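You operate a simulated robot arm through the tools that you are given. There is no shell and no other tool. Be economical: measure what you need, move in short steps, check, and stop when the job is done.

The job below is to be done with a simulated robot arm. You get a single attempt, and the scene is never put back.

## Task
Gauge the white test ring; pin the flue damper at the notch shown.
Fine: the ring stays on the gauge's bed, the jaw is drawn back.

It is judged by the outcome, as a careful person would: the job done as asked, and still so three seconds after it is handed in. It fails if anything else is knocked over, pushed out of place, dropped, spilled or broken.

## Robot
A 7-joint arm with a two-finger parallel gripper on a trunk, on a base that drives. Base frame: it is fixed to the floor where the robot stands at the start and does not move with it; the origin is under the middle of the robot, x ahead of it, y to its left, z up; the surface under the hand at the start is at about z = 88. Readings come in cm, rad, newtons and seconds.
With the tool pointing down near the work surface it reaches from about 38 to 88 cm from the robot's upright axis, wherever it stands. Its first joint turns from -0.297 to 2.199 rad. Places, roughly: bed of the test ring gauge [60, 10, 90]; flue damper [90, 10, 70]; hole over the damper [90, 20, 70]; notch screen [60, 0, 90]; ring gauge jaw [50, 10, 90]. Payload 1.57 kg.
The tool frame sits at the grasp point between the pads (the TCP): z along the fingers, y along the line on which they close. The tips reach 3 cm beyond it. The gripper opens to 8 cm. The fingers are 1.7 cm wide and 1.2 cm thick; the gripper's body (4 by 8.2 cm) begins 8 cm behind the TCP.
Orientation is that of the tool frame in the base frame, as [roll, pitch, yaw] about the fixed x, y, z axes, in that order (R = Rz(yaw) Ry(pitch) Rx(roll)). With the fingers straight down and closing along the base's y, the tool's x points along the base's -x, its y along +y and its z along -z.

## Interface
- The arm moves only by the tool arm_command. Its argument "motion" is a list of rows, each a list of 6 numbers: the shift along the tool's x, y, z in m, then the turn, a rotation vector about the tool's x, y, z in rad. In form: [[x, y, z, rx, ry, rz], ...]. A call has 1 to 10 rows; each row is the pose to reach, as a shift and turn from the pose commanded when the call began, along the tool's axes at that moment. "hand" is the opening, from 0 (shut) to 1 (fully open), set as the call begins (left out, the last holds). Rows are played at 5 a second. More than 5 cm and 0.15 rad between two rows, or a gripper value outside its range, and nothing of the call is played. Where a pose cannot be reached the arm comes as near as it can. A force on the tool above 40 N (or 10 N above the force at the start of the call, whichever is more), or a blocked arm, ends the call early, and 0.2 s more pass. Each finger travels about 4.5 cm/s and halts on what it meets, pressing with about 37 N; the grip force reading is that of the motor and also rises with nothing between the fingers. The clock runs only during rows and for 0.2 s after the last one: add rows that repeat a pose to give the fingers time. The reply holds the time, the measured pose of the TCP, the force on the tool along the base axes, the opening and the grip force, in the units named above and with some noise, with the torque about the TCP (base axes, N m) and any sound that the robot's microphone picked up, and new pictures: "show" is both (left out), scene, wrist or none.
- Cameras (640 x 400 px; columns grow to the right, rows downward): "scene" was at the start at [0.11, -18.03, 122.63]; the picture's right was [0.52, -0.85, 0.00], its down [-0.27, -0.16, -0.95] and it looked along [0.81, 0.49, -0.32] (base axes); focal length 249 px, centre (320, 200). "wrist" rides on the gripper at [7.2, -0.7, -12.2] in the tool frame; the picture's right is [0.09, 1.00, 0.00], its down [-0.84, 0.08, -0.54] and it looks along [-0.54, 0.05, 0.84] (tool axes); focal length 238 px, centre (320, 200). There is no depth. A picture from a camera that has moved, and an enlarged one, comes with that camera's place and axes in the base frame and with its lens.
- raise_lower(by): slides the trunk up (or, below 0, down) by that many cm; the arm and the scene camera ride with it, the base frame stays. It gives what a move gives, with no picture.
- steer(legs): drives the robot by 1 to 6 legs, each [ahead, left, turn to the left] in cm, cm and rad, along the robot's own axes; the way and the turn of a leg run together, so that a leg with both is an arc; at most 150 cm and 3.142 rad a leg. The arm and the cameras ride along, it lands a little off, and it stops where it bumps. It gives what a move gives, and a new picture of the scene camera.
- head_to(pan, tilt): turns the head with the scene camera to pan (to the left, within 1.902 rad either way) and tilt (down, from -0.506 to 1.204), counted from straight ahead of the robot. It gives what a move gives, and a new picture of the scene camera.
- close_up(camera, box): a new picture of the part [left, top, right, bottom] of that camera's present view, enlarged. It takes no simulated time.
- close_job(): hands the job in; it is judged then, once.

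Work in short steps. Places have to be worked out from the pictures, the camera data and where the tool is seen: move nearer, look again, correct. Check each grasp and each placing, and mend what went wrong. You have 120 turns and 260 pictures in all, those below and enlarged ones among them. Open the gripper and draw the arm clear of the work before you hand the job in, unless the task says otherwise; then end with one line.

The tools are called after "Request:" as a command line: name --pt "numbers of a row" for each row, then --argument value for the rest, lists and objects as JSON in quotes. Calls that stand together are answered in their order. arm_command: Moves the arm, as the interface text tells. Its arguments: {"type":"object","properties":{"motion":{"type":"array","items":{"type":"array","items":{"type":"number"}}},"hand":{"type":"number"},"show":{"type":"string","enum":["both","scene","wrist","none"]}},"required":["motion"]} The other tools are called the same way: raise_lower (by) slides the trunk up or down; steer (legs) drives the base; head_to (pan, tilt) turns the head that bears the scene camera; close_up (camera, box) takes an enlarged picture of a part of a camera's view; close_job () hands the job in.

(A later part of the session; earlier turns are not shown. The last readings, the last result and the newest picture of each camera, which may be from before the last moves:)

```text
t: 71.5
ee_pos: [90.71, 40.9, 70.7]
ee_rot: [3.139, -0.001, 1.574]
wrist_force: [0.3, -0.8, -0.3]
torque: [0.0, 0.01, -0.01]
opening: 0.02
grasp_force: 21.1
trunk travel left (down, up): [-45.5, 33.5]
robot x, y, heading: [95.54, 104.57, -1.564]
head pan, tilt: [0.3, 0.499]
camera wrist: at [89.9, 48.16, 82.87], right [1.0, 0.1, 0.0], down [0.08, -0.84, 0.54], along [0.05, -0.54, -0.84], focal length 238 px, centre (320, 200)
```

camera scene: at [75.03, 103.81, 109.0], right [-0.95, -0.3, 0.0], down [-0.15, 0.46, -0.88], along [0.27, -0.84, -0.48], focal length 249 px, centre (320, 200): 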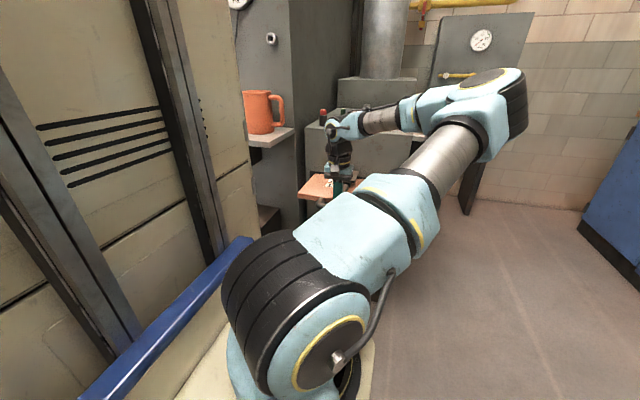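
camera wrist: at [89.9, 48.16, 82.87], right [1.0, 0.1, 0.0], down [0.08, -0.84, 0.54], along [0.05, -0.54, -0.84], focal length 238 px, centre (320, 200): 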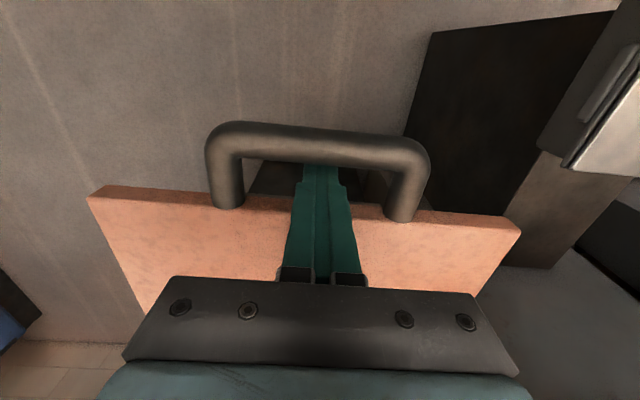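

Same picture as in the earlier contact, so the bar is at the fingers. Pull 4.4 cm.

Request:
arm_command --pt "0.01 0 0 0 0 0" --pt "0.02 0 0 0 0 0" --pt "0.03 0 0 0 0 0" --pt "0.038 0 0 0 0 0" --pt "0.042 0 0 0 0 0" --pt "0.044 0 0 0 0 0" --pt "0.044 0 0 0 0 0" --hand 0 --show "none"

Request:
arm_command --pt "-0.003 0 -0.0 0 0 0" --pt "-0.003 0 -0.04 0 0 0" --pt "-0.003 0 -0.08 0 0 0" --pt "-0.003 0 -0.12 0 0 0" --pt "-0.04 0 -0.13 0 0 0" --pt "-0.08 0 -0.13 0 0 0" --pt "-0.09 0 -0.13 0 0 0" --pt "-0.09 0 -0.13 0 0 0" --hand 1 --show "wrist"

Request:
close_up --camera "wrist" --box '[220, 80, 420, 280]'

```text
t: 73.1
ee_pos: [90.57, 45.44, 70.94]
ee_rot: [3.14, 0.001, 1.575]
wrist_force: [-0.8, 0.2, -0.5]
torque: [-0.02, 0.0, -0.03]
opening: 0.03
grasp_force: 21.1
trunk travel left (down, up): [-45.5, 33.5]
robot x, y, heading: [95.38, 104.75, -1.562]
head pan, tilt: [0.3, 0.499]
```

```text
t: 74.9
ee_pos: [90.69, 36.24, 83.98]
ee_rot: [3.14, 0.001, 1.574]
wrist_force: [0.0, 0.0, 0.8]
torque: [0.02, 0.02, 0.0]
opening: 8.02
grasp_force: 0.1
trunk travel left (down, up): [-45.5, 33.5]
robot x, y, heading: [95.04, 104.36, -1.563]
head pan, tilt: [0.3, 0.499]
camera wrist: at [89.88, 43.44, 96.07], right [1.0, 0.1, 0.0], down [0.08, -0.84, 0.54], along [0.05, -0.54, -0.84], focal length 238 px, centre (320, 200)
```

wrist: 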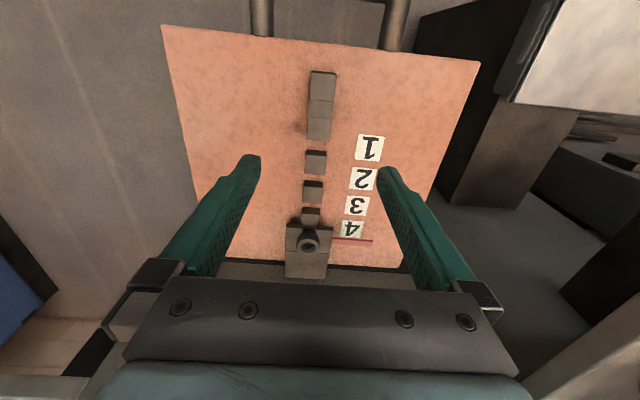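

```text
2.00 times, centred on (320, 180) of wrist
camera zoom: at [89.88, 43.44, 96.07], right [1.0, 0.1, 0.0], down [0.08, -0.84, 0.54], along [0.05, -0.54, -0.84], focal length 477 px, centre (320, 240)
```

zoom: 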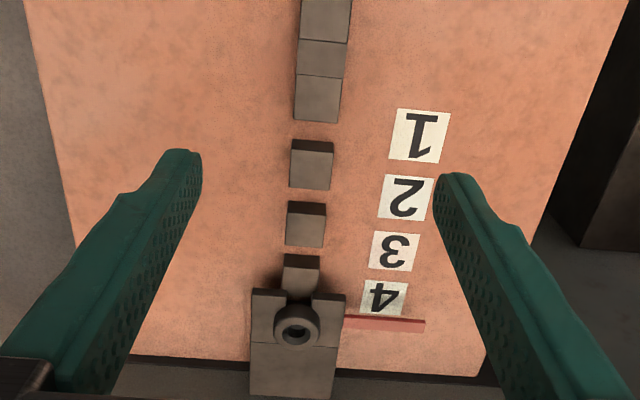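

Computation puts notch 4 at y≈22.05 and the hole at ≈21.4: slightly overshot. I'll get a steeper view to cut the parallax.

Request:
arm_command --pt "-0.02 0 -0.04 0 0 0" --pt "-0.05 0 -0.07 0 0 0" --pt "-0.09 0 -0.09 0 0 0" --pt "-0.13 0 -0.1 0 0 0" --pt "-0.15 0 -0.1 0 0 0" --pt "-0.15 0 -0.1 0 0 0" --hand 1 --show "wrist"

Request:
close_up --camera "wrist" --box '[260, 60, 400, 200]'

```text
t: 76.3
ee_pos: [90.86, 21.5, 93.71]
ee_rot: [3.141, 0.001, 1.574]
wrist_force: [-0.4, 0.3, 0.3]
torque: [-0.01, 0.0, 0.02]
opening: 7.97
grasp_force: 0.1
trunk travel left (down, up): [-45.5, 33.5]
robot x, y, heading: [95.51, 104.38, -1.567]
head pan, tilt: [0.3, 0.499]
camera wrist: at [90.05, 28.74, 105.88], right [1.0, 0.1, 0.0], down [0.08, -0.84, 0.54], along [0.05, -0.54, -0.84], focal length 238 px, centre (320, 200)
```

wrist: 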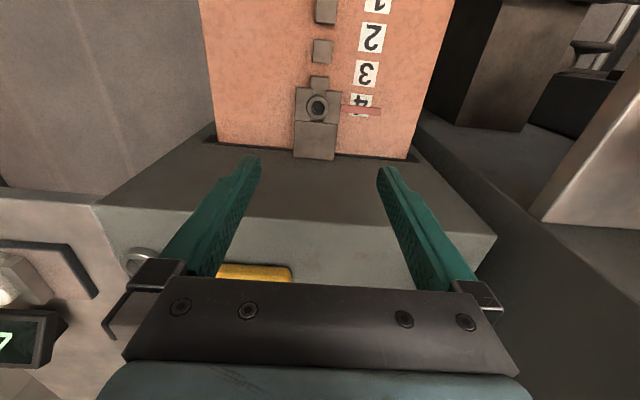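

```text
2.86 times, centred on (330, 130) of wrist
camera zoom: at [90.05, 28.74, 105.88], right [1.0, 0.1, 0.0], down [0.08, -0.84, 0.54], along [0.05, -0.54, -0.84], focal length 681 px, centre (291, 400)
```

zoom: 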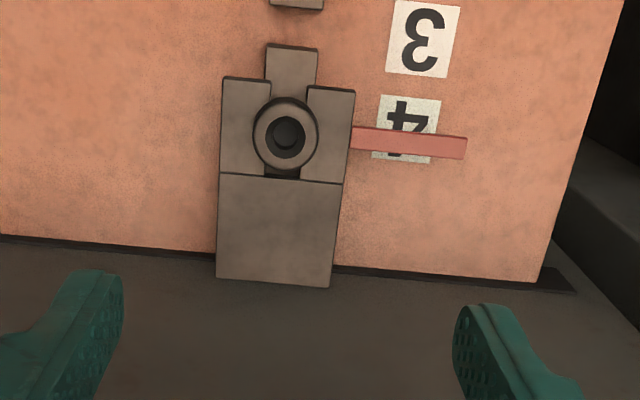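

Triangulating both views gives label 4 at y≈22.3, hole and pointer at y≈22.2: notch 4 is aligned. Now fetch the pin: withdraw the hand to y≈52 and shift the robot left so the peg lies ahead of it.

Request:
arm_command --pt "0.045 0 0 0 0 0" --pt "0.09 0 0 0 0 0" --pt "0.135 0 0 0 0 0" --pt "0.18 0 0 0 0 0" --pt "0.225 0 0 0 0 0" --pt "0.27 0 0 0 0 0" --pt "0.3 0 0 0 0 0" --hand 1 --show "none"

Request:
steer --legs '[[0, 28, 0]]'

Request:
arm_command --pt "0 0 0 0 0 0" --show "wrist"

```text
t: 77.9
ee_pos: [90.6, 51.58, 93.67]
ee_rot: [3.141, 0.002, 1.574]
wrist_force: [-0.1, -0.6, 0.0]
torque: [0.02, -0.01, 0.03]
opening: 7.98
grasp_force: 0.1
trunk travel left (down, up): [-45.5, 33.5]
robot x, y, heading: [95.34, 104.62, -1.559]
head pan, tilt: [0.3, 0.499]
```

```text
t: 79.9
ee_pos: [118.68, 51.61, 93.68]
ee_rot: [3.14, 0.002, 1.572]
wrist_force: [0.1, -0.1, -0.7]
torque: [-0.05, 0.0, 0.01]
opening: 8.02
grasp_force: 0.0
trunk travel left (down, up): [-45.5, 33.5]
robot x, y, heading: [123.56, 104.71, -1.567]
head pan, tilt: [0.3, 0.499]
camera scene: at [103.23, 104.05, 109.0], right [-0.95, -0.3, 0.0], down [-0.14, 0.46, -0.88], along [0.26, -0.84, -0.48], focal length 249 px, centre (320, 200)
```

scene: 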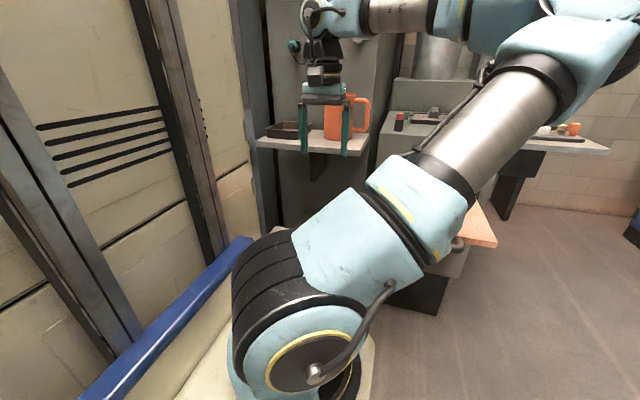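

```text
t: 80.3
ee_pos: [118.55, 51.76, 93.67]
ee_rot: [3.14, 0.0, 1.571]
wrist_force: [0.7, -0.7, 0.8]
torque: [0.0, 0.01, 0.03]
opening: 8.04
grasp_force: 0.1
trunk travel left (down, up): [-45.5, 33.5]
robot x, y, heading: [123.28, 104.8, -1.569]
head pan, tilt: [0.3, 0.499]
camera wrist: at [117.88, 58.88, 105.82], right [1.0, 0.09, 0.0], down [0.08, -0.84, 0.54], along [0.05, -0.54, -0.84], focal length 238 px, centre (320, 200)
```

wrist: 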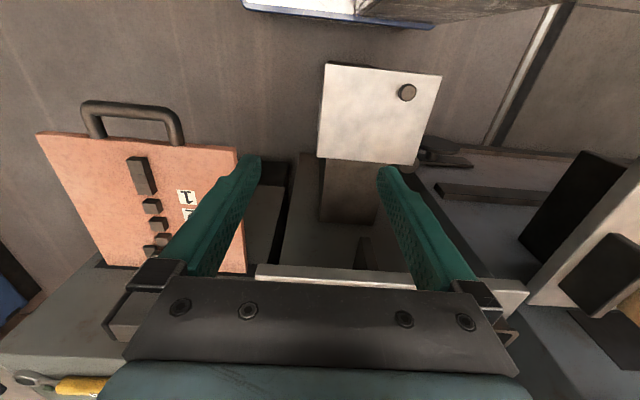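

Peg computed at ≈(133.4, 53.6, ~61). Move above it and look closer.

Request:
arm_command --pt "0 0.04 0.0 0 0 0" --pt "0 0.08 0.02 0 0 0" --pt "0 0.12 0.04 0 0 0" --pt "-0.01 0.147 0.07 0 0 0" --pt "-0.018 0.147 0.11 0 0 0" --pt "-0.018 0.147 0.15 0 0 0" --pt "-0.018 0.147 0.15 0 0 0" --hand 1 --show "wrist"

Request:
close_up --camera "wrist" --box '[260, 60, 400, 220]'

```text
t: 81.9
ee_pos: [133.53, 49.83, 78.76]
ee_rot: [-3.142, 0.002, 1.571]
wrist_force: [-0.1, -0.7, -0.5]
torque: [0.0, -0.02, -0.02]
opening: 8.02
grasp_force: 0.0
trunk travel left (down, up): [-45.5, 33.5]
robot x, y, heading: [123.53, 104.73, -1.568]
head pan, tilt: [0.3, 0.499]
camera wrist: at [132.65, 57.13, 90.83], right [1.0, 0.09, 0.0], down [0.08, -0.84, 0.54], along [0.05, -0.54, -0.84], focal length 238 px, centre (320, 200)
```

wrist: 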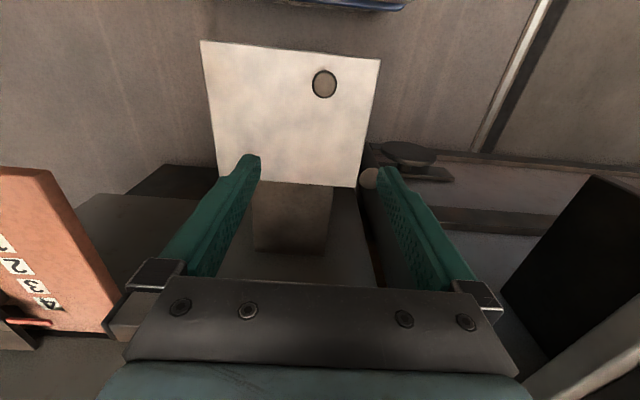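

```text
2.50 times, centred on (330, 140) of wrist
camera zoom: at [132.65, 57.13, 90.83], right [1.0, 0.09, 0.0], down [0.08, -0.84, 0.54], along [0.05, -0.54, -0.84], focal length 596 px, centre (295, 350)
```

zoom: 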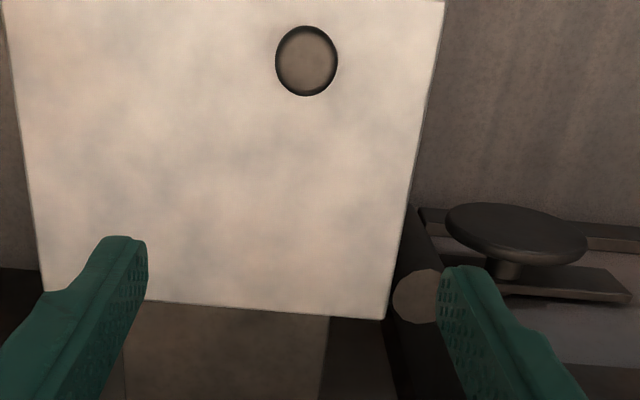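

Peg head: centre (133.5, 53.6), top z≈61.2, ⌀2.8 cm. Descend around the head.

Request:
arm_command --pt "0.02 0 0.0 0 0 0" --pt "0.0375 0 0.03 0 0 0" --pt "0.0375 0 0.07 0 0 0" --pt "0.0375 0 0.11 0 0 0" --pt "0.0375 0 0.11 0 0 0" --hand 0.7 --show "wrist"

Request:
close_up --camera "wrist" --box '[250, 80, 400, 220]'

Request:
close_up --camera "scene" --box '[240, 120, 360, 260]'

```text
t: 83.1
ee_pos: [133.49, 53.63, 67.71]
ee_rot: [3.141, 0.003, 1.572]
wrist_force: [-0.2, -1.0, -0.1]
torque: [0.02, -0.01, -0.01]
opening: 5.61
grasp_force: 0.0
trunk travel left (down, up): [-45.5, 33.5]
robot x, y, heading: [123.36, 104.75, -1.566]
head pan, tilt: [0.3, 0.499]
camera wrist: at [132.71, 60.82, 79.84], right [1.0, 0.09, 0.0], down [0.08, -0.84, 0.54], along [0.05, -0.54, -0.84], focal length 238 px, centre (320, 200)
```

wrist: 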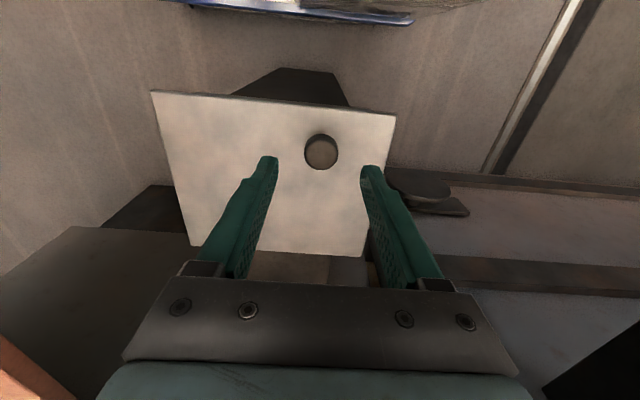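

```text
2.86 times, centred on (325, 150) of wrist
camera zoom: at [132.71, 60.82, 79.84], right [1.0, 0.09, 0.0], down [0.08, -0.84, 0.54], along [0.05, -0.54, -0.84], focal length 681 px, centre (306, 343)
```

zoom: 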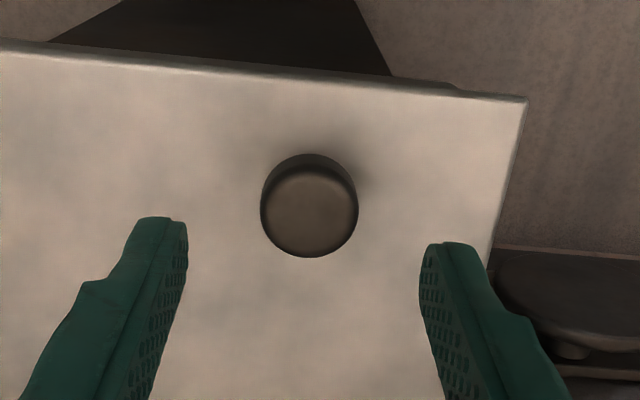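

```text
2.86 times, centred on (300, 190) of scene
camera zoom: at [103.22, 104.05, 109.0], right [-0.95, -0.3, 0.0], down [-0.14, 0.46, -0.88], along [0.26, -0.84, -0.48], focal length 711 px, centre (377, 229)
```

zoom: 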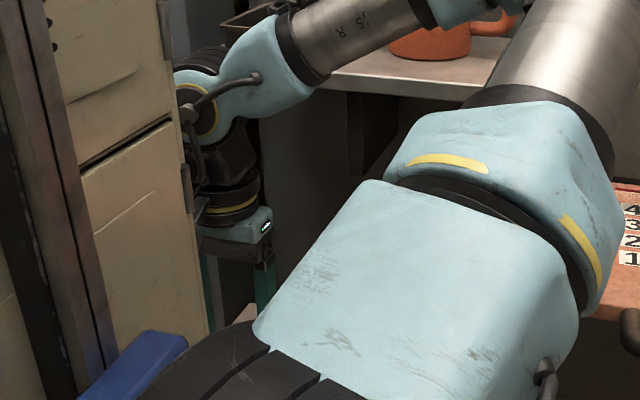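

Well centred. Lower to TCP z≈62.5 and grip the head.

Request:
arm_command --pt "-0.0015 0 0.02 0 0 0" --pt "-0.0015 0 0.04 0 0 0" --pt "-0.0015 0 0.052 0 0 0" --pt "-0.0015 0 0.052 0 0 0" --hand 0.7 --show "none"

Request:
arm_command --pt "0 0 0 0 0 0" --pt "0 0 0 0 0 0" --pt "0 0 0 0 0 0" --pt "0 0 0 0 0 0" --hand 0 --show "wrist"

Request:
close_up --camera "wrist" --box '[250, 80, 400, 220]'

```text
t: 84.1
ee_pos: [133.4, 53.57, 62.57]
ee_rot: [3.138, 0.0, 1.571]
wrist_force: [-0.4, -0.1, -0.2]
torque: [0.02, 0.02, 0.01]
opening: 5.6
grasp_force: 0.1
trunk travel left (down, up): [-45.5, 33.5]
robot x, y, heading: [123.51, 105.0, -1.562]
head pan, tilt: [0.3, 0.499]
```

```text
t: 85.1
ee_pos: [133.59, 53.58, 62.57]
ee_rot: [3.139, 0.002, 1.572]
wrist_force: [19.4, -2.5, -1.5]
torque: [0.13, -0.35, 0.0]
opening: 2.69
grasp_force: 34.7
trunk travel left (down, up): [-45.5, 33.5]
robot x, y, heading: [123.62, 104.35, -1.566]
head pan, tilt: [0.3, 0.499]
camera wrist: at [132.76, 60.7, 74.68], right [1.0, 0.09, 0.0], down [0.08, -0.84, 0.54], along [0.05, -0.54, -0.84], focal length 238 px, centre (320, 200)
```

wrist: 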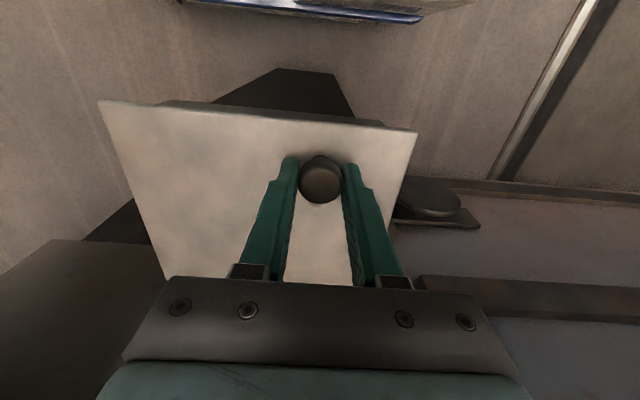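

```text
2.86 times, centred on (325, 150) of wrist
camera zoom: at [132.76, 60.7, 74.68], right [1.0, 0.09, 0.0], down [0.08, -0.84, 0.54], along [0.05, -0.54, -0.84], focal length 681 px, centre (306, 343)
```

zoom: 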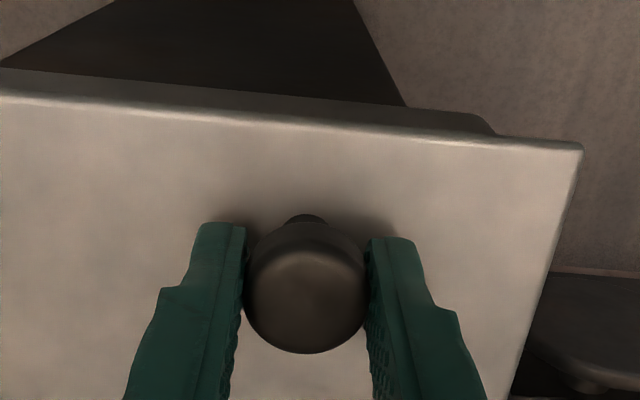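

Gripped (2.69 cm), with a side load; relieve by 1.5 mm and lift slowly.

Request:
arm_command --pt "0 0.0015 0 0 0 0" --pt "0 0.0015 -0.01 0 0 0" --pt "0 0.0015 -0.02 0 0 0" --pt "0 0.0015 -0.03 0 0 0" --pt "0 0.0015 -0.04 0 0 0" --pt "0 0.0015 -0.06 0 0 0" --pt "0 0.0015 -0.09 0 0 0" --pt "0 0.0015 -0.12 0 0 0" --hand 0 --show "both"

Request:
close_up --camera "scene" --box '[240, 120, 360, 260]'

Request:
close_up --camera "wrist" --box '[250, 80, 400, 220]'

```text
t: 86.9
ee_pos: [133.46, 53.36, 74.63]
ee_rot: [-3.14, -0.001, 1.572]
wrist_force: [0.1, -0.3, -0.5]
torque: [0.01, 0.0, 0.0]
opening: 0.0
grasp_force: 20.9
trunk travel left (down, up): [-45.5, 33.5]
robot x, y, heading: [123.06, 104.61, -1.56]
head pan, tilt: [0.3, 0.499]
camera scene: at [103.21, 104.05, 109.0], right [-0.95, -0.3, 0.0], down [-0.14, 0.46, -0.88], along [0.26, -0.84, -0.48], focal length 249 px, centre (320, 200)
camera wrist: at [132.74, 60.61, 86.74], right [1.0, 0.09, 0.0], down [0.08, -0.84, 0.54], along [0.05, -0.54, -0.84], focal length 238 px, centre (320, 200)
```

scene: 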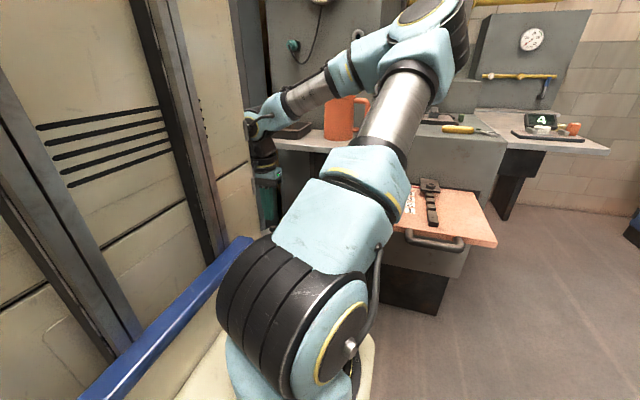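
wrist: 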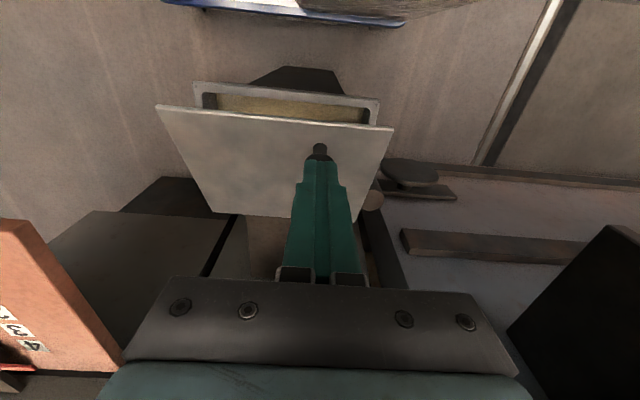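

```text
2.86 times, centred on (300, 190) of scene
camera zoom: at [103.21, 104.05, 109.0], right [-0.95, -0.3, 0.0], down [-0.14, 0.46, -0.88], along [0.26, -0.84, -0.48], focal length 711 px, centre (377, 229)
```

zoom: 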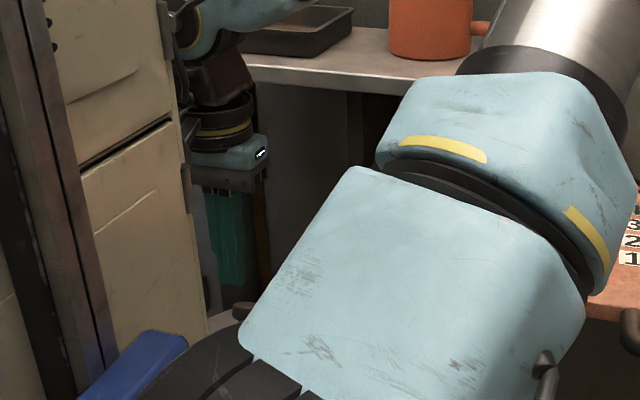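

```text
2.86 times, centred on (325, 150) of wrist
camera zoom: at [132.74, 60.61, 86.74], right [1.0, 0.09, 0.0], down [0.08, -0.84, 0.54], along [0.05, -0.54, -0.84], focal length 681 px, centre (306, 343)
```

zoom: 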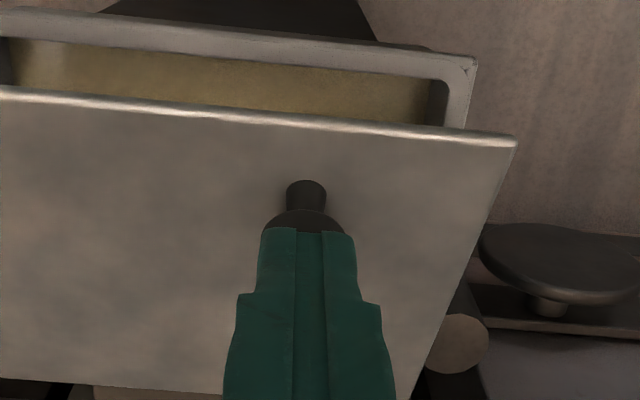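

The knob belongs to a hinged lid of a box — the grip slipped while the lid was opening. Look again to see where the lid settled and what is inside.

Request:
arm_command --pt "0 0 -0.04 0 0 0" --pt "0 0 -0.08 0 0 0" --pt "0 0 -0.1 0 0 0" --hand 0 --show "wrist"

Request:
close_up --camera "wrist" --box '[150, 50, 410, 230]'

```text
t: 87.7
ee_pos: [133.58, 53.56, 84.68]
ee_rot: [3.14, -0.001, 1.572]
wrist_force: [1.0, 0.5, 0.2]
torque: [0.0, 0.02, 0.02]
opening: 0.0
grasp_force: 21.2
trunk travel left (down, up): [-45.5, 33.5]
robot x, y, heading: [123.44, 104.51, -1.563]
head pan, tilt: [0.3, 0.499]
camera wrist: at [132.8, 60.72, 96.77], right [1.0, 0.09, 0.0], down [0.08, -0.84, 0.54], along [0.05, -0.54, -0.84], focal length 238 px, centre (320, 200)
```

wrist: 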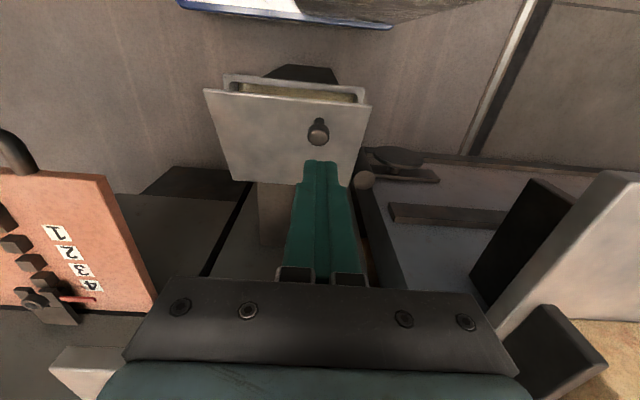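

```text
2.22 times, centred on (280, 140) of wrist
camera zoom: at [132.8, 60.72, 96.77], right [1.0, 0.09, 0.0], down [0.08, -0.84, 0.54], along [0.05, -0.54, -0.84], focal length 530 px, centre (409, 333)
```

zoom: 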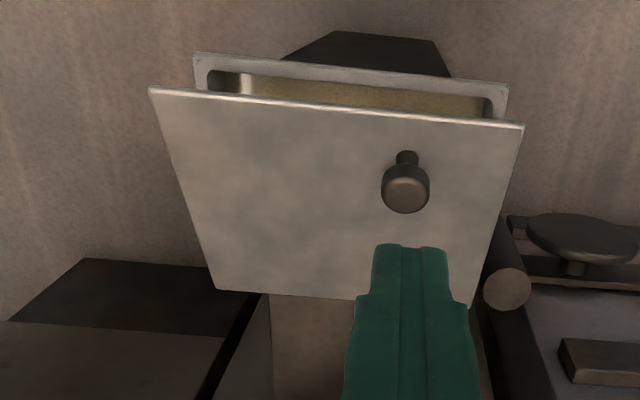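

The lid holds itself partly open on a friction hinge. Before going on, look at the other pin candidate, the red-topped cylinder on the furnace, and around the damper.

Request:
close_up --camera "scene" --box '[370, 80, 530, 180]'

Request:
close_up --camera "scene" --box '[240, 60, 400, 180]'

Request:
close_up --camera "wrist" --box '[360, 130, 640, 400]'

```text
4.00 times, centred on (450, 130) of scene
camera zoom: at [103.23, 104.04, 109.0], right [-0.95, -0.3, 0.0], down [-0.14, 0.46, -0.88], along [0.26, -0.84, -0.48], focal length 996 px, centre (-200, 480)
```

zoom: 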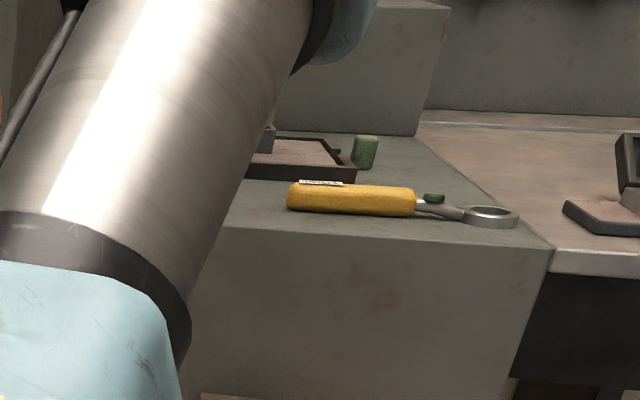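

```text
3.33 times, centred on (320, 120) of scene
camera zoom: at [103.23, 104.04, 109.0], right [-0.95, -0.3, 0.0], down [-0.14, 0.46, -0.88], along [0.26, -0.84, -0.48], focal length 830 px, centre (320, 467)
```

zoom: 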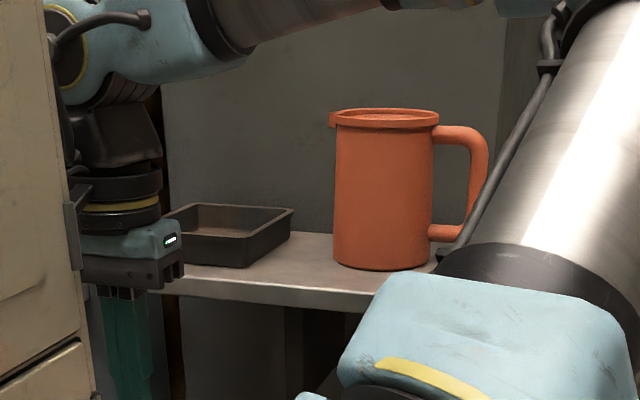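

```text
1.48 times, centred on (500, 265) of wrist
camera zoom: at [132.8, 60.72, 96.77], right [1.0, 0.09, 0.0], down [0.08, -0.84, 0.54], along [0.05, -0.54, -0.84], focal length 353 px, centre (53, 104)
```

zoom: 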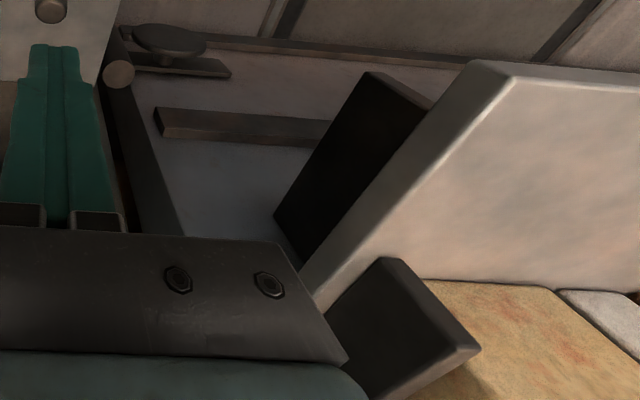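

The pin is most likely inside this lidded box. I'll regrip the knob (now ≈(133.5, 51.7, 65)) and swing the lid open along its arc (hinge ≈ y 39, z 58).

Request:
arm_command --pt "-0.01 0 0.0 0 0 0" --pt "-0.019 0 0.04 0 0 0" --pt "-0.019 0 0.08 0 0 0" --pt "-0.019 0 0.125 0 0 0" --pt "-0.019 0 0.125 0 0 0" --hand 0.7 --show "wrist"

Request:
close_up --camera "wrist" --box '[230, 80, 420, 230]'

```text
t: 88.9
ee_pos: [133.76, 51.58, 72.08]
ee_rot: [3.14, 0.0, 1.57]
wrist_force: [-0.8, -0.2, -0.4]
torque: [0.01, 0.02, 0.0]
opening: 5.56
grasp_force: 0.0
trunk travel left (down, up): [-45.5, 33.5]
robot x, y, heading: [123.48, 104.6, -1.568]
head pan, tilt: [0.3, 0.499]
camera wrist: at [133.07, 58.78, 84.2], right [1.0, 0.09, 0.0], down [0.08, -0.84, 0.54], along [0.05, -0.54, -0.84], focal length 238 px, centre (320, 200)
```

wrist: 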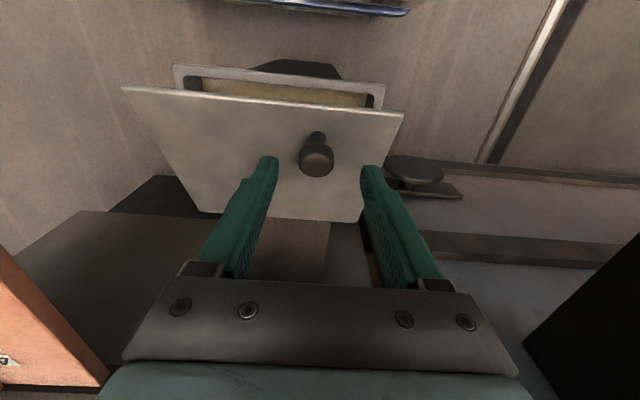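

```text
2.67 times, centred on (325, 155) of wrist
camera zoom: at [133.07, 58.78, 84.2], right [1.0, 0.09, 0.0], down [0.08, -0.84, 0.54], along [0.05, -0.54, -0.84], focal length 636 px, centre (307, 320)
```

zoom: 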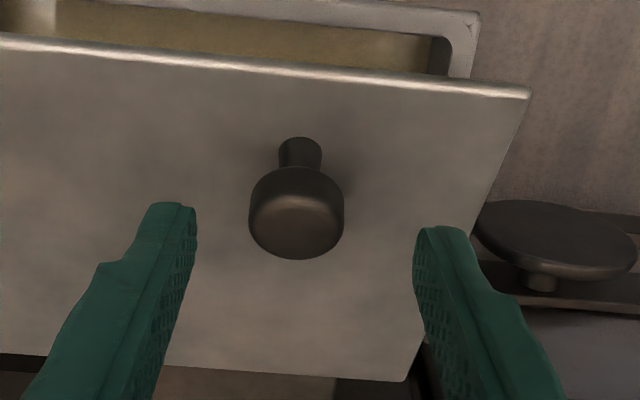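

Knob head triangulated at (133.5, 51.4, 67). Lower and grip it deeper.

Request:
arm_command --pt "-0.002 -0.002 0.02 0 0 0" --pt "-0.002 -0.002 0.035 0 0 0" --pt "-0.002 -0.002 0.045 0 0 0" --pt "-0.002 -0.002 0.045 0 0 0" --hand 0.7 --show "none"

Request:
arm_command --pt "0 0 0 0 0 0" --pt "0 0 0 0 0 0" --pt "0 0 0 0 0 0" --pt "0 0 0 0 0 0" --hand 0 --show "wrist"

```text
t: 89.9
ee_pos: [133.39, 51.26, 67.34]
ee_rot: [3.14, 0.001, 1.571]
wrist_force: [0.5, 0.2, -0.1]
torque: [-0.01, -0.02, 0.03]
opening: 5.6
grasp_force: 0.1
trunk travel left (down, up): [-45.5, 33.5]
robot x, y, heading: [123.57, 104.62, -1.562]
head pan, tilt: [0.3, 0.499]
```

```text
t: 90.9
ee_pos: [133.6, 51.26, 67.5]
ee_rot: [3.138, 0.001, 1.573]
wrist_force: [22.6, -2.6, -4.3]
torque: [0.17, -0.31, 0.0]
opening: 2.75
grasp_force: 34.5
trunk travel left (down, up): [-45.5, 33.5]
robot x, y, heading: [123.97, 104.82, -1.569]
head pan, tilt: [0.3, 0.499]
camera wrist: at [132.76, 58.49, 79.61], right [1.0, 0.09, 0.0], down [0.08, -0.84, 0.54], along [0.05, -0.54, -0.84], focal length 238 px, centre (320, 200)
```

wrist: 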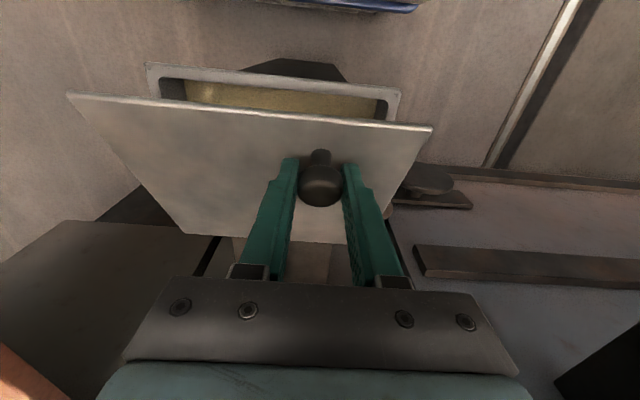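

Gripped at 2.75 cm. Swing along the arc, first half.

Request:
arm_command --pt "0 0.0015 0 0 0 0" --pt "-0.006 0.0015 -0.008 0 0 0" --pt "-0.0123 0.0015 -0.0157 0 0 0" --pt "-0.02 0.0015 -0.023 0 0 0" --pt "-0.0274 0.0015 -0.0302 0 0 0" --pt "-0.0355 0.0015 -0.0365 0 0 0" --pt "-0.0443 0.0015 -0.0425 0 0 0" --pt "-0.0443 0.0015 -0.0425 0 0 0" --hand 0 --show "wrist"

```text
t: 92.7
ee_pos: [133.61, 47.09, 71.75]
ee_rot: [3.14, 0.002, 1.572]
wrist_force: [15.4, 11.1, 1.0]
torque: [1.19, -0.19, -0.06]
opening: 2.69
grasp_force: 37.7
trunk travel left (down, up): [-45.5, 33.5]
robot x, y, heading: [123.49, 104.88, -1.561]
head pan, tilt: [0.3, 0.499]
camera wrist: at [132.81, 54.26, 83.82], right [1.0, 0.09, 0.0], down [0.08, -0.84, 0.54], along [0.05, -0.54, -0.84], focal length 238 px, centre (320, 200)
```

wrist: 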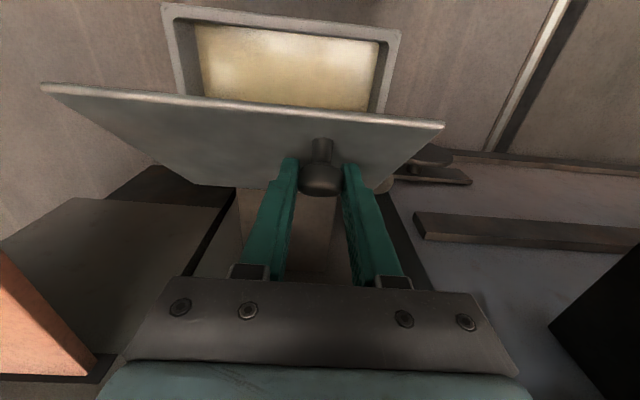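

The lid follows; interior is visible. Continue the arc.

Request:
arm_command --pt "-0.009 0 -0.0052 0 0 0" --pt "-0.0185 0 -0.0098 0 0 0" --pt "-0.028 0 -0.014 0 0 0" --pt "-0.0382 0 -0.017 0 0 0" --pt "-0.048 0 -0.0195 0 0 0" --pt "-0.0586 0 -0.0213 0 0 0" --pt "-0.0586 0 -0.0213 0 0 0" --hand 0 --show "wrist"

```text
t: 94.3
ee_pos: [133.57, 40.83, 73.9]
ee_rot: [3.141, 0.001, 1.572]
wrist_force: [25.3, 5.6, -1.4]
torque: [0.81, -0.24, -0.11]
opening: 2.64
grasp_force: 36.9
trunk travel left (down, up): [-45.5, 33.5]
robot x, y, heading: [123.69, 104.59, -1.566]
head pan, tilt: [0.3, 0.499]
camera wrist: at [132.78, 48.22, 86.0], right [1.0, 0.09, 0.0], down [0.08, -0.84, 0.54], along [0.05, -0.54, -0.84], focal length 238 px, centre (320, 200)
```

wrist: 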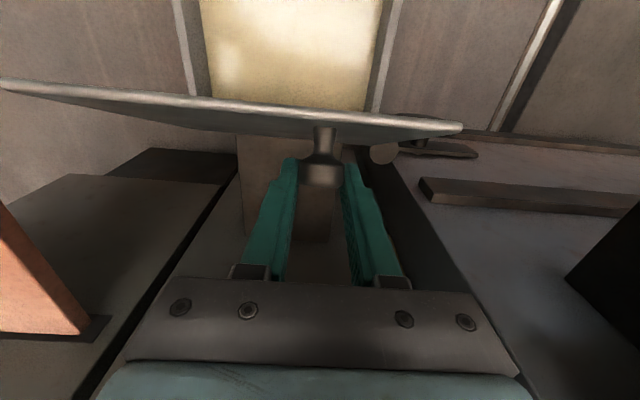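

Lid nearly upright. Release it, rise, then view the inside.

Request:
arm_command --pt "0 0 0 0 0 0" --pt "0 0 0 0 0 0" --pt "0 0 0 0 0 0" --pt "0 0 -0.04 0 0 0" --pt "0 0 -0.08 0 0 0" --pt "0 0 -0.12 0 0 0" --pt "0 0 -0.15 0 0 0" --hand 0.8 --show "wrist"

Request:
arm_command --pt "0.04 0 0 0 0 0" --pt "0.08 0 0 0 0 0" --pt "0.11 0 0 0 0 0" --pt "0.11 0 0 0 0 0" --hand 1 --show "wrist"

Request:
close_up --camera "wrist" --box '[200, 30, 420, 230]'

```text
t: 95.9
ee_pos: [133.46, 41.05, 88.87]
ee_rot: [3.141, 0.0, 1.569]
wrist_force: [0.5, -0.7, -0.5]
torque: [0.01, -0.01, 0.04]
opening: 6.38
grasp_force: 0.0
trunk travel left (down, up): [-45.5, 33.5]
robot x, y, heading: [123.35, 104.78, -1.566]
head pan, tilt: [0.3, 0.499]
camera wrist: at [132.64, 48.24, 101.03], right [1.0, 0.09, 0.0], down [0.08, -0.84, 0.54], along [0.05, -0.54, -0.84], focal length 238 px, centre (320, 200)
```

wrist: 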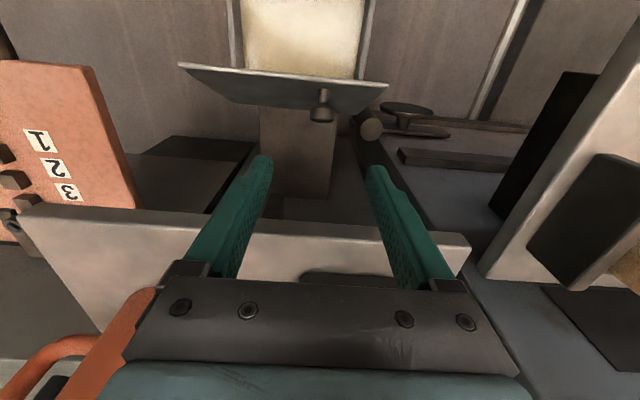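

```text
t: 96.9
ee_pos: [133.53, 52.08, 88.93]
ee_rot: [3.14, 0.001, 1.572]
wrist_force: [-0.1, 0.1, 0.3]
torque: [-0.01, 0.0, -0.01]
opening: 8.01
grasp_force: 0.0
trunk travel left (down, up): [-45.5, 33.5]
robot x, y, heading: [123.35, 104.66, -1.566]
head pan, tilt: [0.3, 0.499]
camera wrist: at [132.79, 59.29, 100.97], right [1.0, 0.09, 0.0], down [0.08, -0.84, 0.54], along [0.05, -0.54, -0.84], focal length 238 px, centre (320, 200)
```

wrist: 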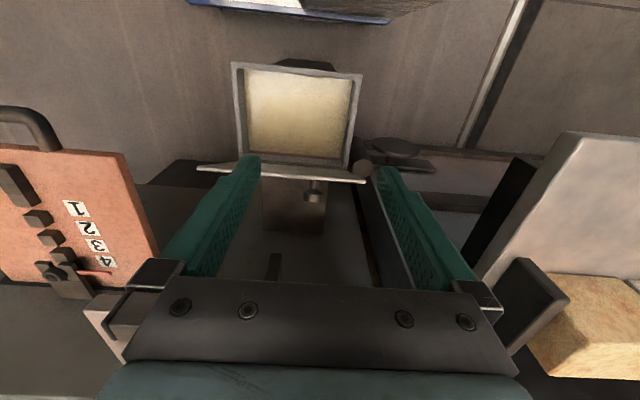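

```text
2.00 times, centred on (310, 130) of wrist
camera zoom: at [132.79, 59.29, 100.97], right [1.0, 0.09, 0.0], down [0.08, -0.84, 0.54], along [0.05, -0.54, -0.84], focal length 477 px, centre (340, 340)
```

zoom: 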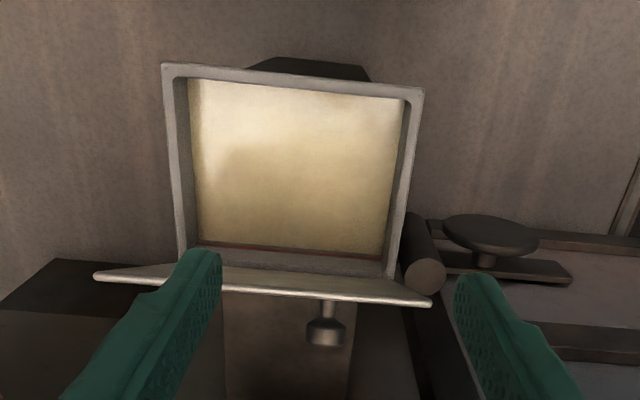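

The box is empty, so I'll shut it again. With closed fingers behind the lid (-y side, clear of the knob) I push it back down along its arc.

Request:
arm_command --pt "-0.045 -0.02 0 0 0 0" --pt "-0.09 -0.04 0 0 0 0" --pt "-0.125 -0.065 0 0 0 0" --pt "-0.14 -0.065 0 0 0 0" --pt "-0.14 -0.065 0.04 0 0 0" --pt "-0.14 -0.065 0.08 0 0 0" --pt "-0.14 -0.065 0.13 0 0 0" --pt "-0.14 -0.065 0.13 0 0 0" --hand 0 --show "wrist"

```text
t: 98.4
ee_pos: [127.1, 37.62, 79.92]
ee_rot: [3.14, 0.014, 1.569]
wrist_force: [-1.6, 3.7, 14.6]
torque: [-0.35, 0.5, -0.08]
opening: 0.0
grasp_force: 21.0
trunk travel left (down, up): [-45.5, 33.5]
robot x, y, heading: [123.44, 104.58, -1.559]
head pan, tilt: [0.3, 0.499]
stopped in row 7: the force on the tool passed its limit at 100 N (the readings are from after the stop); the commanded pose is now the measured one
camera wrist: at [126.35, 45.03, 92.01], right [1.0, 0.09, 0.0], down [0.08, -0.83, 0.55], along [0.05, -0.55, -0.83], focal length 238 px, centre (320, 200)
```

wrist: 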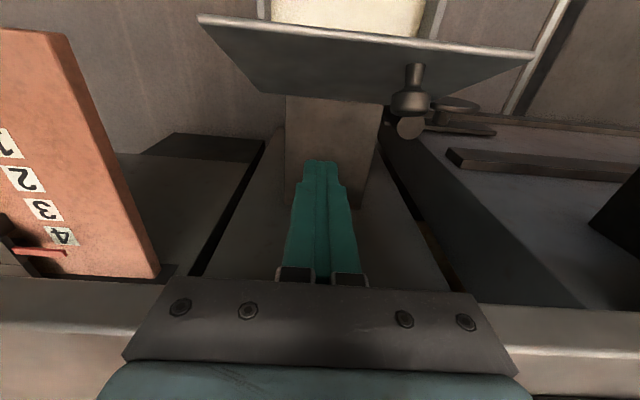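

Something on the hand met an obstacle (the white shelf edge behind). Back off upward and outward, and check the shelf.

Request:
arm_command --pt "0 0 -0.02 0 0 0" --pt "0 0 -0.05 0 0 0" --pt "0 0 -0.09 0 0 0" --pt "0.04 0 -0.1 0 0 0" --pt "0.08 0 -0.1 0 0 0" --hand 0 --show "both"

Request:
close_up --camera "scene" --box '[220, 60, 400, 240]'

```text
t: 99.6
ee_pos: [127.03, 45.87, 89.86]
ee_rot: [3.141, 0.01, 1.569]
wrist_force: [0.5, -0.6, -0.3]
torque: [0.0, 0.0, 0.0]
opening: 0.0
grasp_force: 21.3
trunk travel left (down, up): [-45.5, 33.5]
robot x, y, heading: [123.45, 104.42, -1.564]
head pan, tilt: [0.3, 0.499]
camera scene: at [103.22, 104.02, 109.0], right [-0.95, -0.3, 0.0], down [-0.14, 0.46, -0.88], along [0.26, -0.84, -0.48], focal length 249 px, centre (320, 200)
camera wrist: at [126.3, 53.12, 101.86], right [1.0, 0.09, 0.0], down [0.08, -0.83, 0.55], along [0.05, -0.55, -0.83], focal length 238 px, centre (320, 200)
```

scene: 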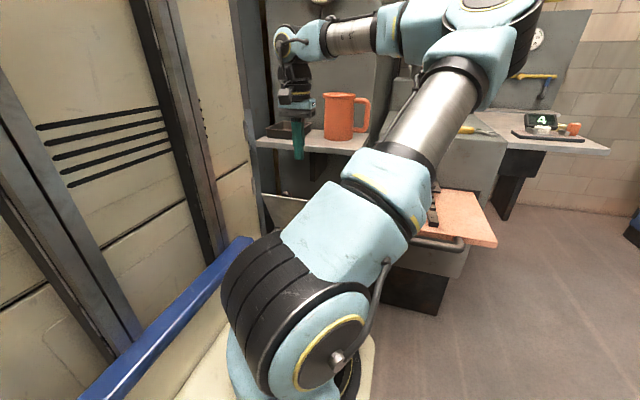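
wrist: 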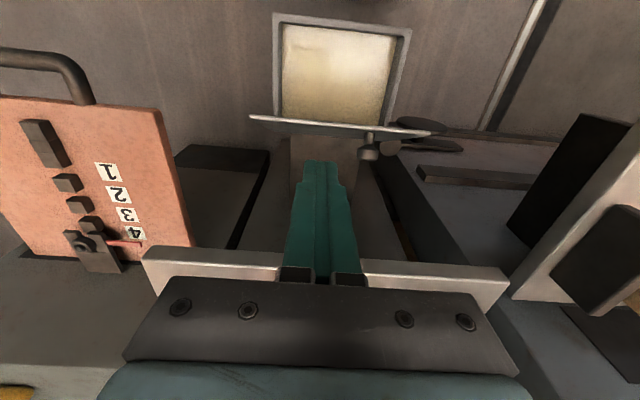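

```text
2.22 times, centred on (310, 150) of scene
camera zoom: at [103.22, 104.02, 109.0], right [-0.95, -0.3, 0.0], down [-0.14, 0.46, -0.88], along [0.26, -0.84, -0.48], focal length 553 px, centre (342, 311)
```

zoom: 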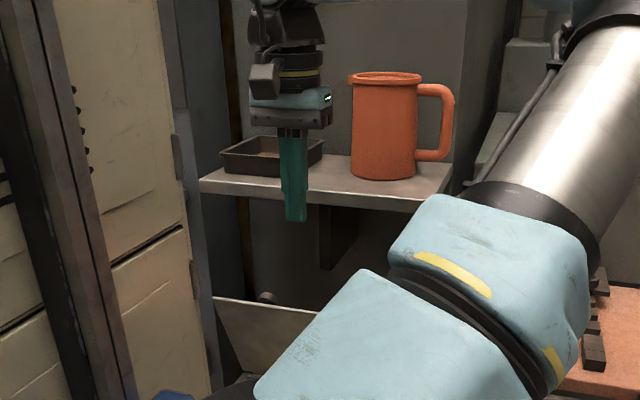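

Jug and tray are undisturbed; the hand had met the shelf edge (y≈36, z≈87). I stay at y=42 this time and go down just behind the lid.

Request:
arm_command --pt "-0.035 0 0 0 0 0" --pt "-0.035 0 0.04 0 0 0" --pt "-0.035 0 0.08 0 0 0" --pt "-0.035 0 0.12 0 0 0" --pt "-0.035 0 0.142 0 0 0" --pt "-0.035 0 0.142 0 0 0" --hand 0 --show "wrist"

```text
t: 101.0
ee_pos: [127.03, 42.1, 75.49]
ee_rot: [3.14, 0.011, 1.569]
wrist_force: [-1.1, 0.0, 0.8]
torque: [-0.02, -0.01, 0.02]
opening: 0.0
grasp_force: 20.9
trunk travel left (down, up): [-45.5, 33.5]
robot x, y, heading: [123.6, 104.94, -1.565]
head pan, tilt: [0.3, 0.499]
camera wrist: at [126.28, 49.42, 87.56], right [1.0, 0.09, 0.0], down [0.08, -0.83, 0.55], along [0.05, -0.55, -0.83], focal length 238 px, centre (320, 200)
```

wrist: 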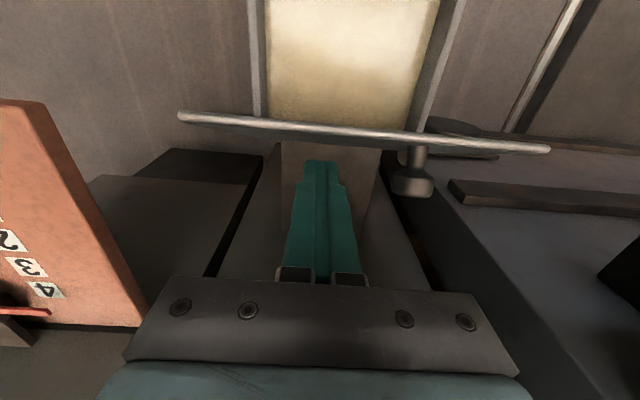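

Push the lid down along the arc.

Request:
arm_command --pt "0.015 0 0.0 0 0 0" --pt "0.0375 0 0.012 0 0 0" --pt "0.049 0 0.019 0 0 0" --pt "0.0595 0 0.027 0 0 0" --pt "0.07 0 0.036 0 0 0" --pt "0.0785 0 0.046 0 0 0" --pt "0.0935 0 0.068 0 0 0" --pt "0.1055 0 0.092 0 0 0" --pt "0.11 0 0.108 0 0 0" --hand 0 --show "wrist"

```text
t: 103.0
ee_pos: [127.2, 52.98, 64.48]
ee_rot: [3.141, 0.009, 1.57]
wrist_force: [0.3, 0.2, 0.3]
torque: [0.02, -0.02, 0.01]
opening: 0.0
grasp_force: 21.4
trunk travel left (down, up): [-45.5, 33.5]
robot x, y, heading: [123.52, 104.72, -1.565]
head pan, tilt: [0.3, 0.499]
camera wrist: at [126.42, 60.3, 76.69], right [1.0, 0.09, 0.0], down [0.08, -0.83, 0.55], along [0.05, -0.55, -0.83], focal length 238 px, centre (320, 200)
```

wrist: 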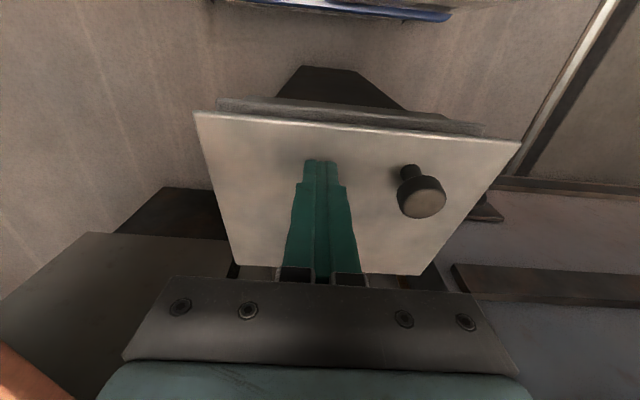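

Almost closed; press down gently.

Request:
arm_command --pt "0 0 0.01 0 0 0" --pt "0 0 0.018 0 0 0" --pt "0 0 0.024 0 0 0" --pt "0 0 0.028 0 0 0" --pt "0 0 0.028 0 0 0" --hand 0 --show "wrist"

```text
t: 104.2
ee_pos: [127.12, 52.87, 61.8]
ee_rot: [3.14, 0.012, 1.571]
wrist_force: [0.5, 0.5, 3.6]
torque: [0.07, -0.02, 0.01]
opening: 0.0
grasp_force: 21.2
trunk travel left (down, up): [-45.5, 33.5]
robot x, y, heading: [123.52, 104.79, -1.566]
head pan, tilt: [0.3, 0.499]
camera wrist: at [126.36, 60.29, 73.84], right [1.0, 0.09, 0.0], down [0.08, -0.83, 0.55], along [0.05, -0.55, -0.83], focal length 238 px, centre (320, 200)
```

wrist: 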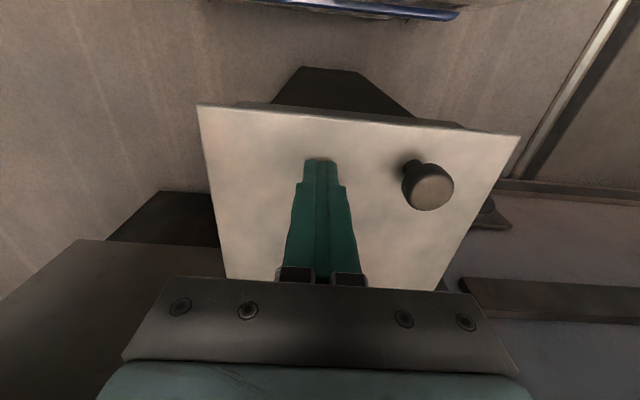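

Request:
arm_command --pt "0 0 0.004 0 0 0" --pt "0 0 0.008 0 0 0" --pt "0 0 0.01 0 0 0" --hand 0 --show "wrist"

```text
t: 104.7
ee_pos: [127.13, 52.91, 61.82]
ee_rot: [-3.141, 0.017, 1.57]
wrist_force: [-4.7, 6.7, 31.3]
torque: [0.47, 0.18, -0.12]
opening: 0.02
grasp_force: 21.2
trunk travel left (down, up): [-45.5, 33.5]
robot x, y, heading: [123.59, 104.86, -1.565]
head pan, tilt: [0.3, 0.499]
stopped in row 2: the force on the tool passed its limit at 46 N (the readings are from after the stop); the commanded pose is now the measured one
camera wrist: at [126.39, 60.36, 73.74], right [1.0, 0.09, 0.0], down [0.08, -0.83, 0.56], along [0.05, -0.55, -0.83], focal length 238 px, centre (320, 200)
```

wrist: 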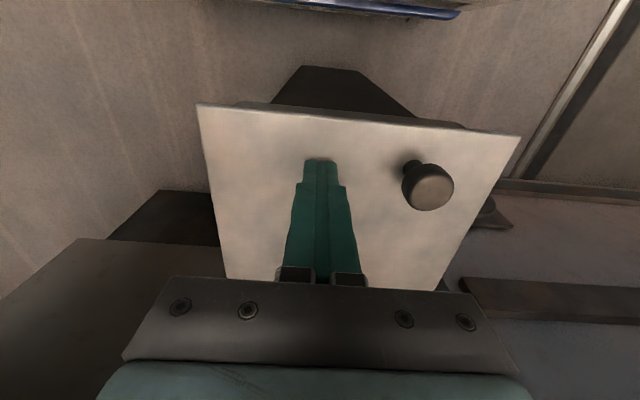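

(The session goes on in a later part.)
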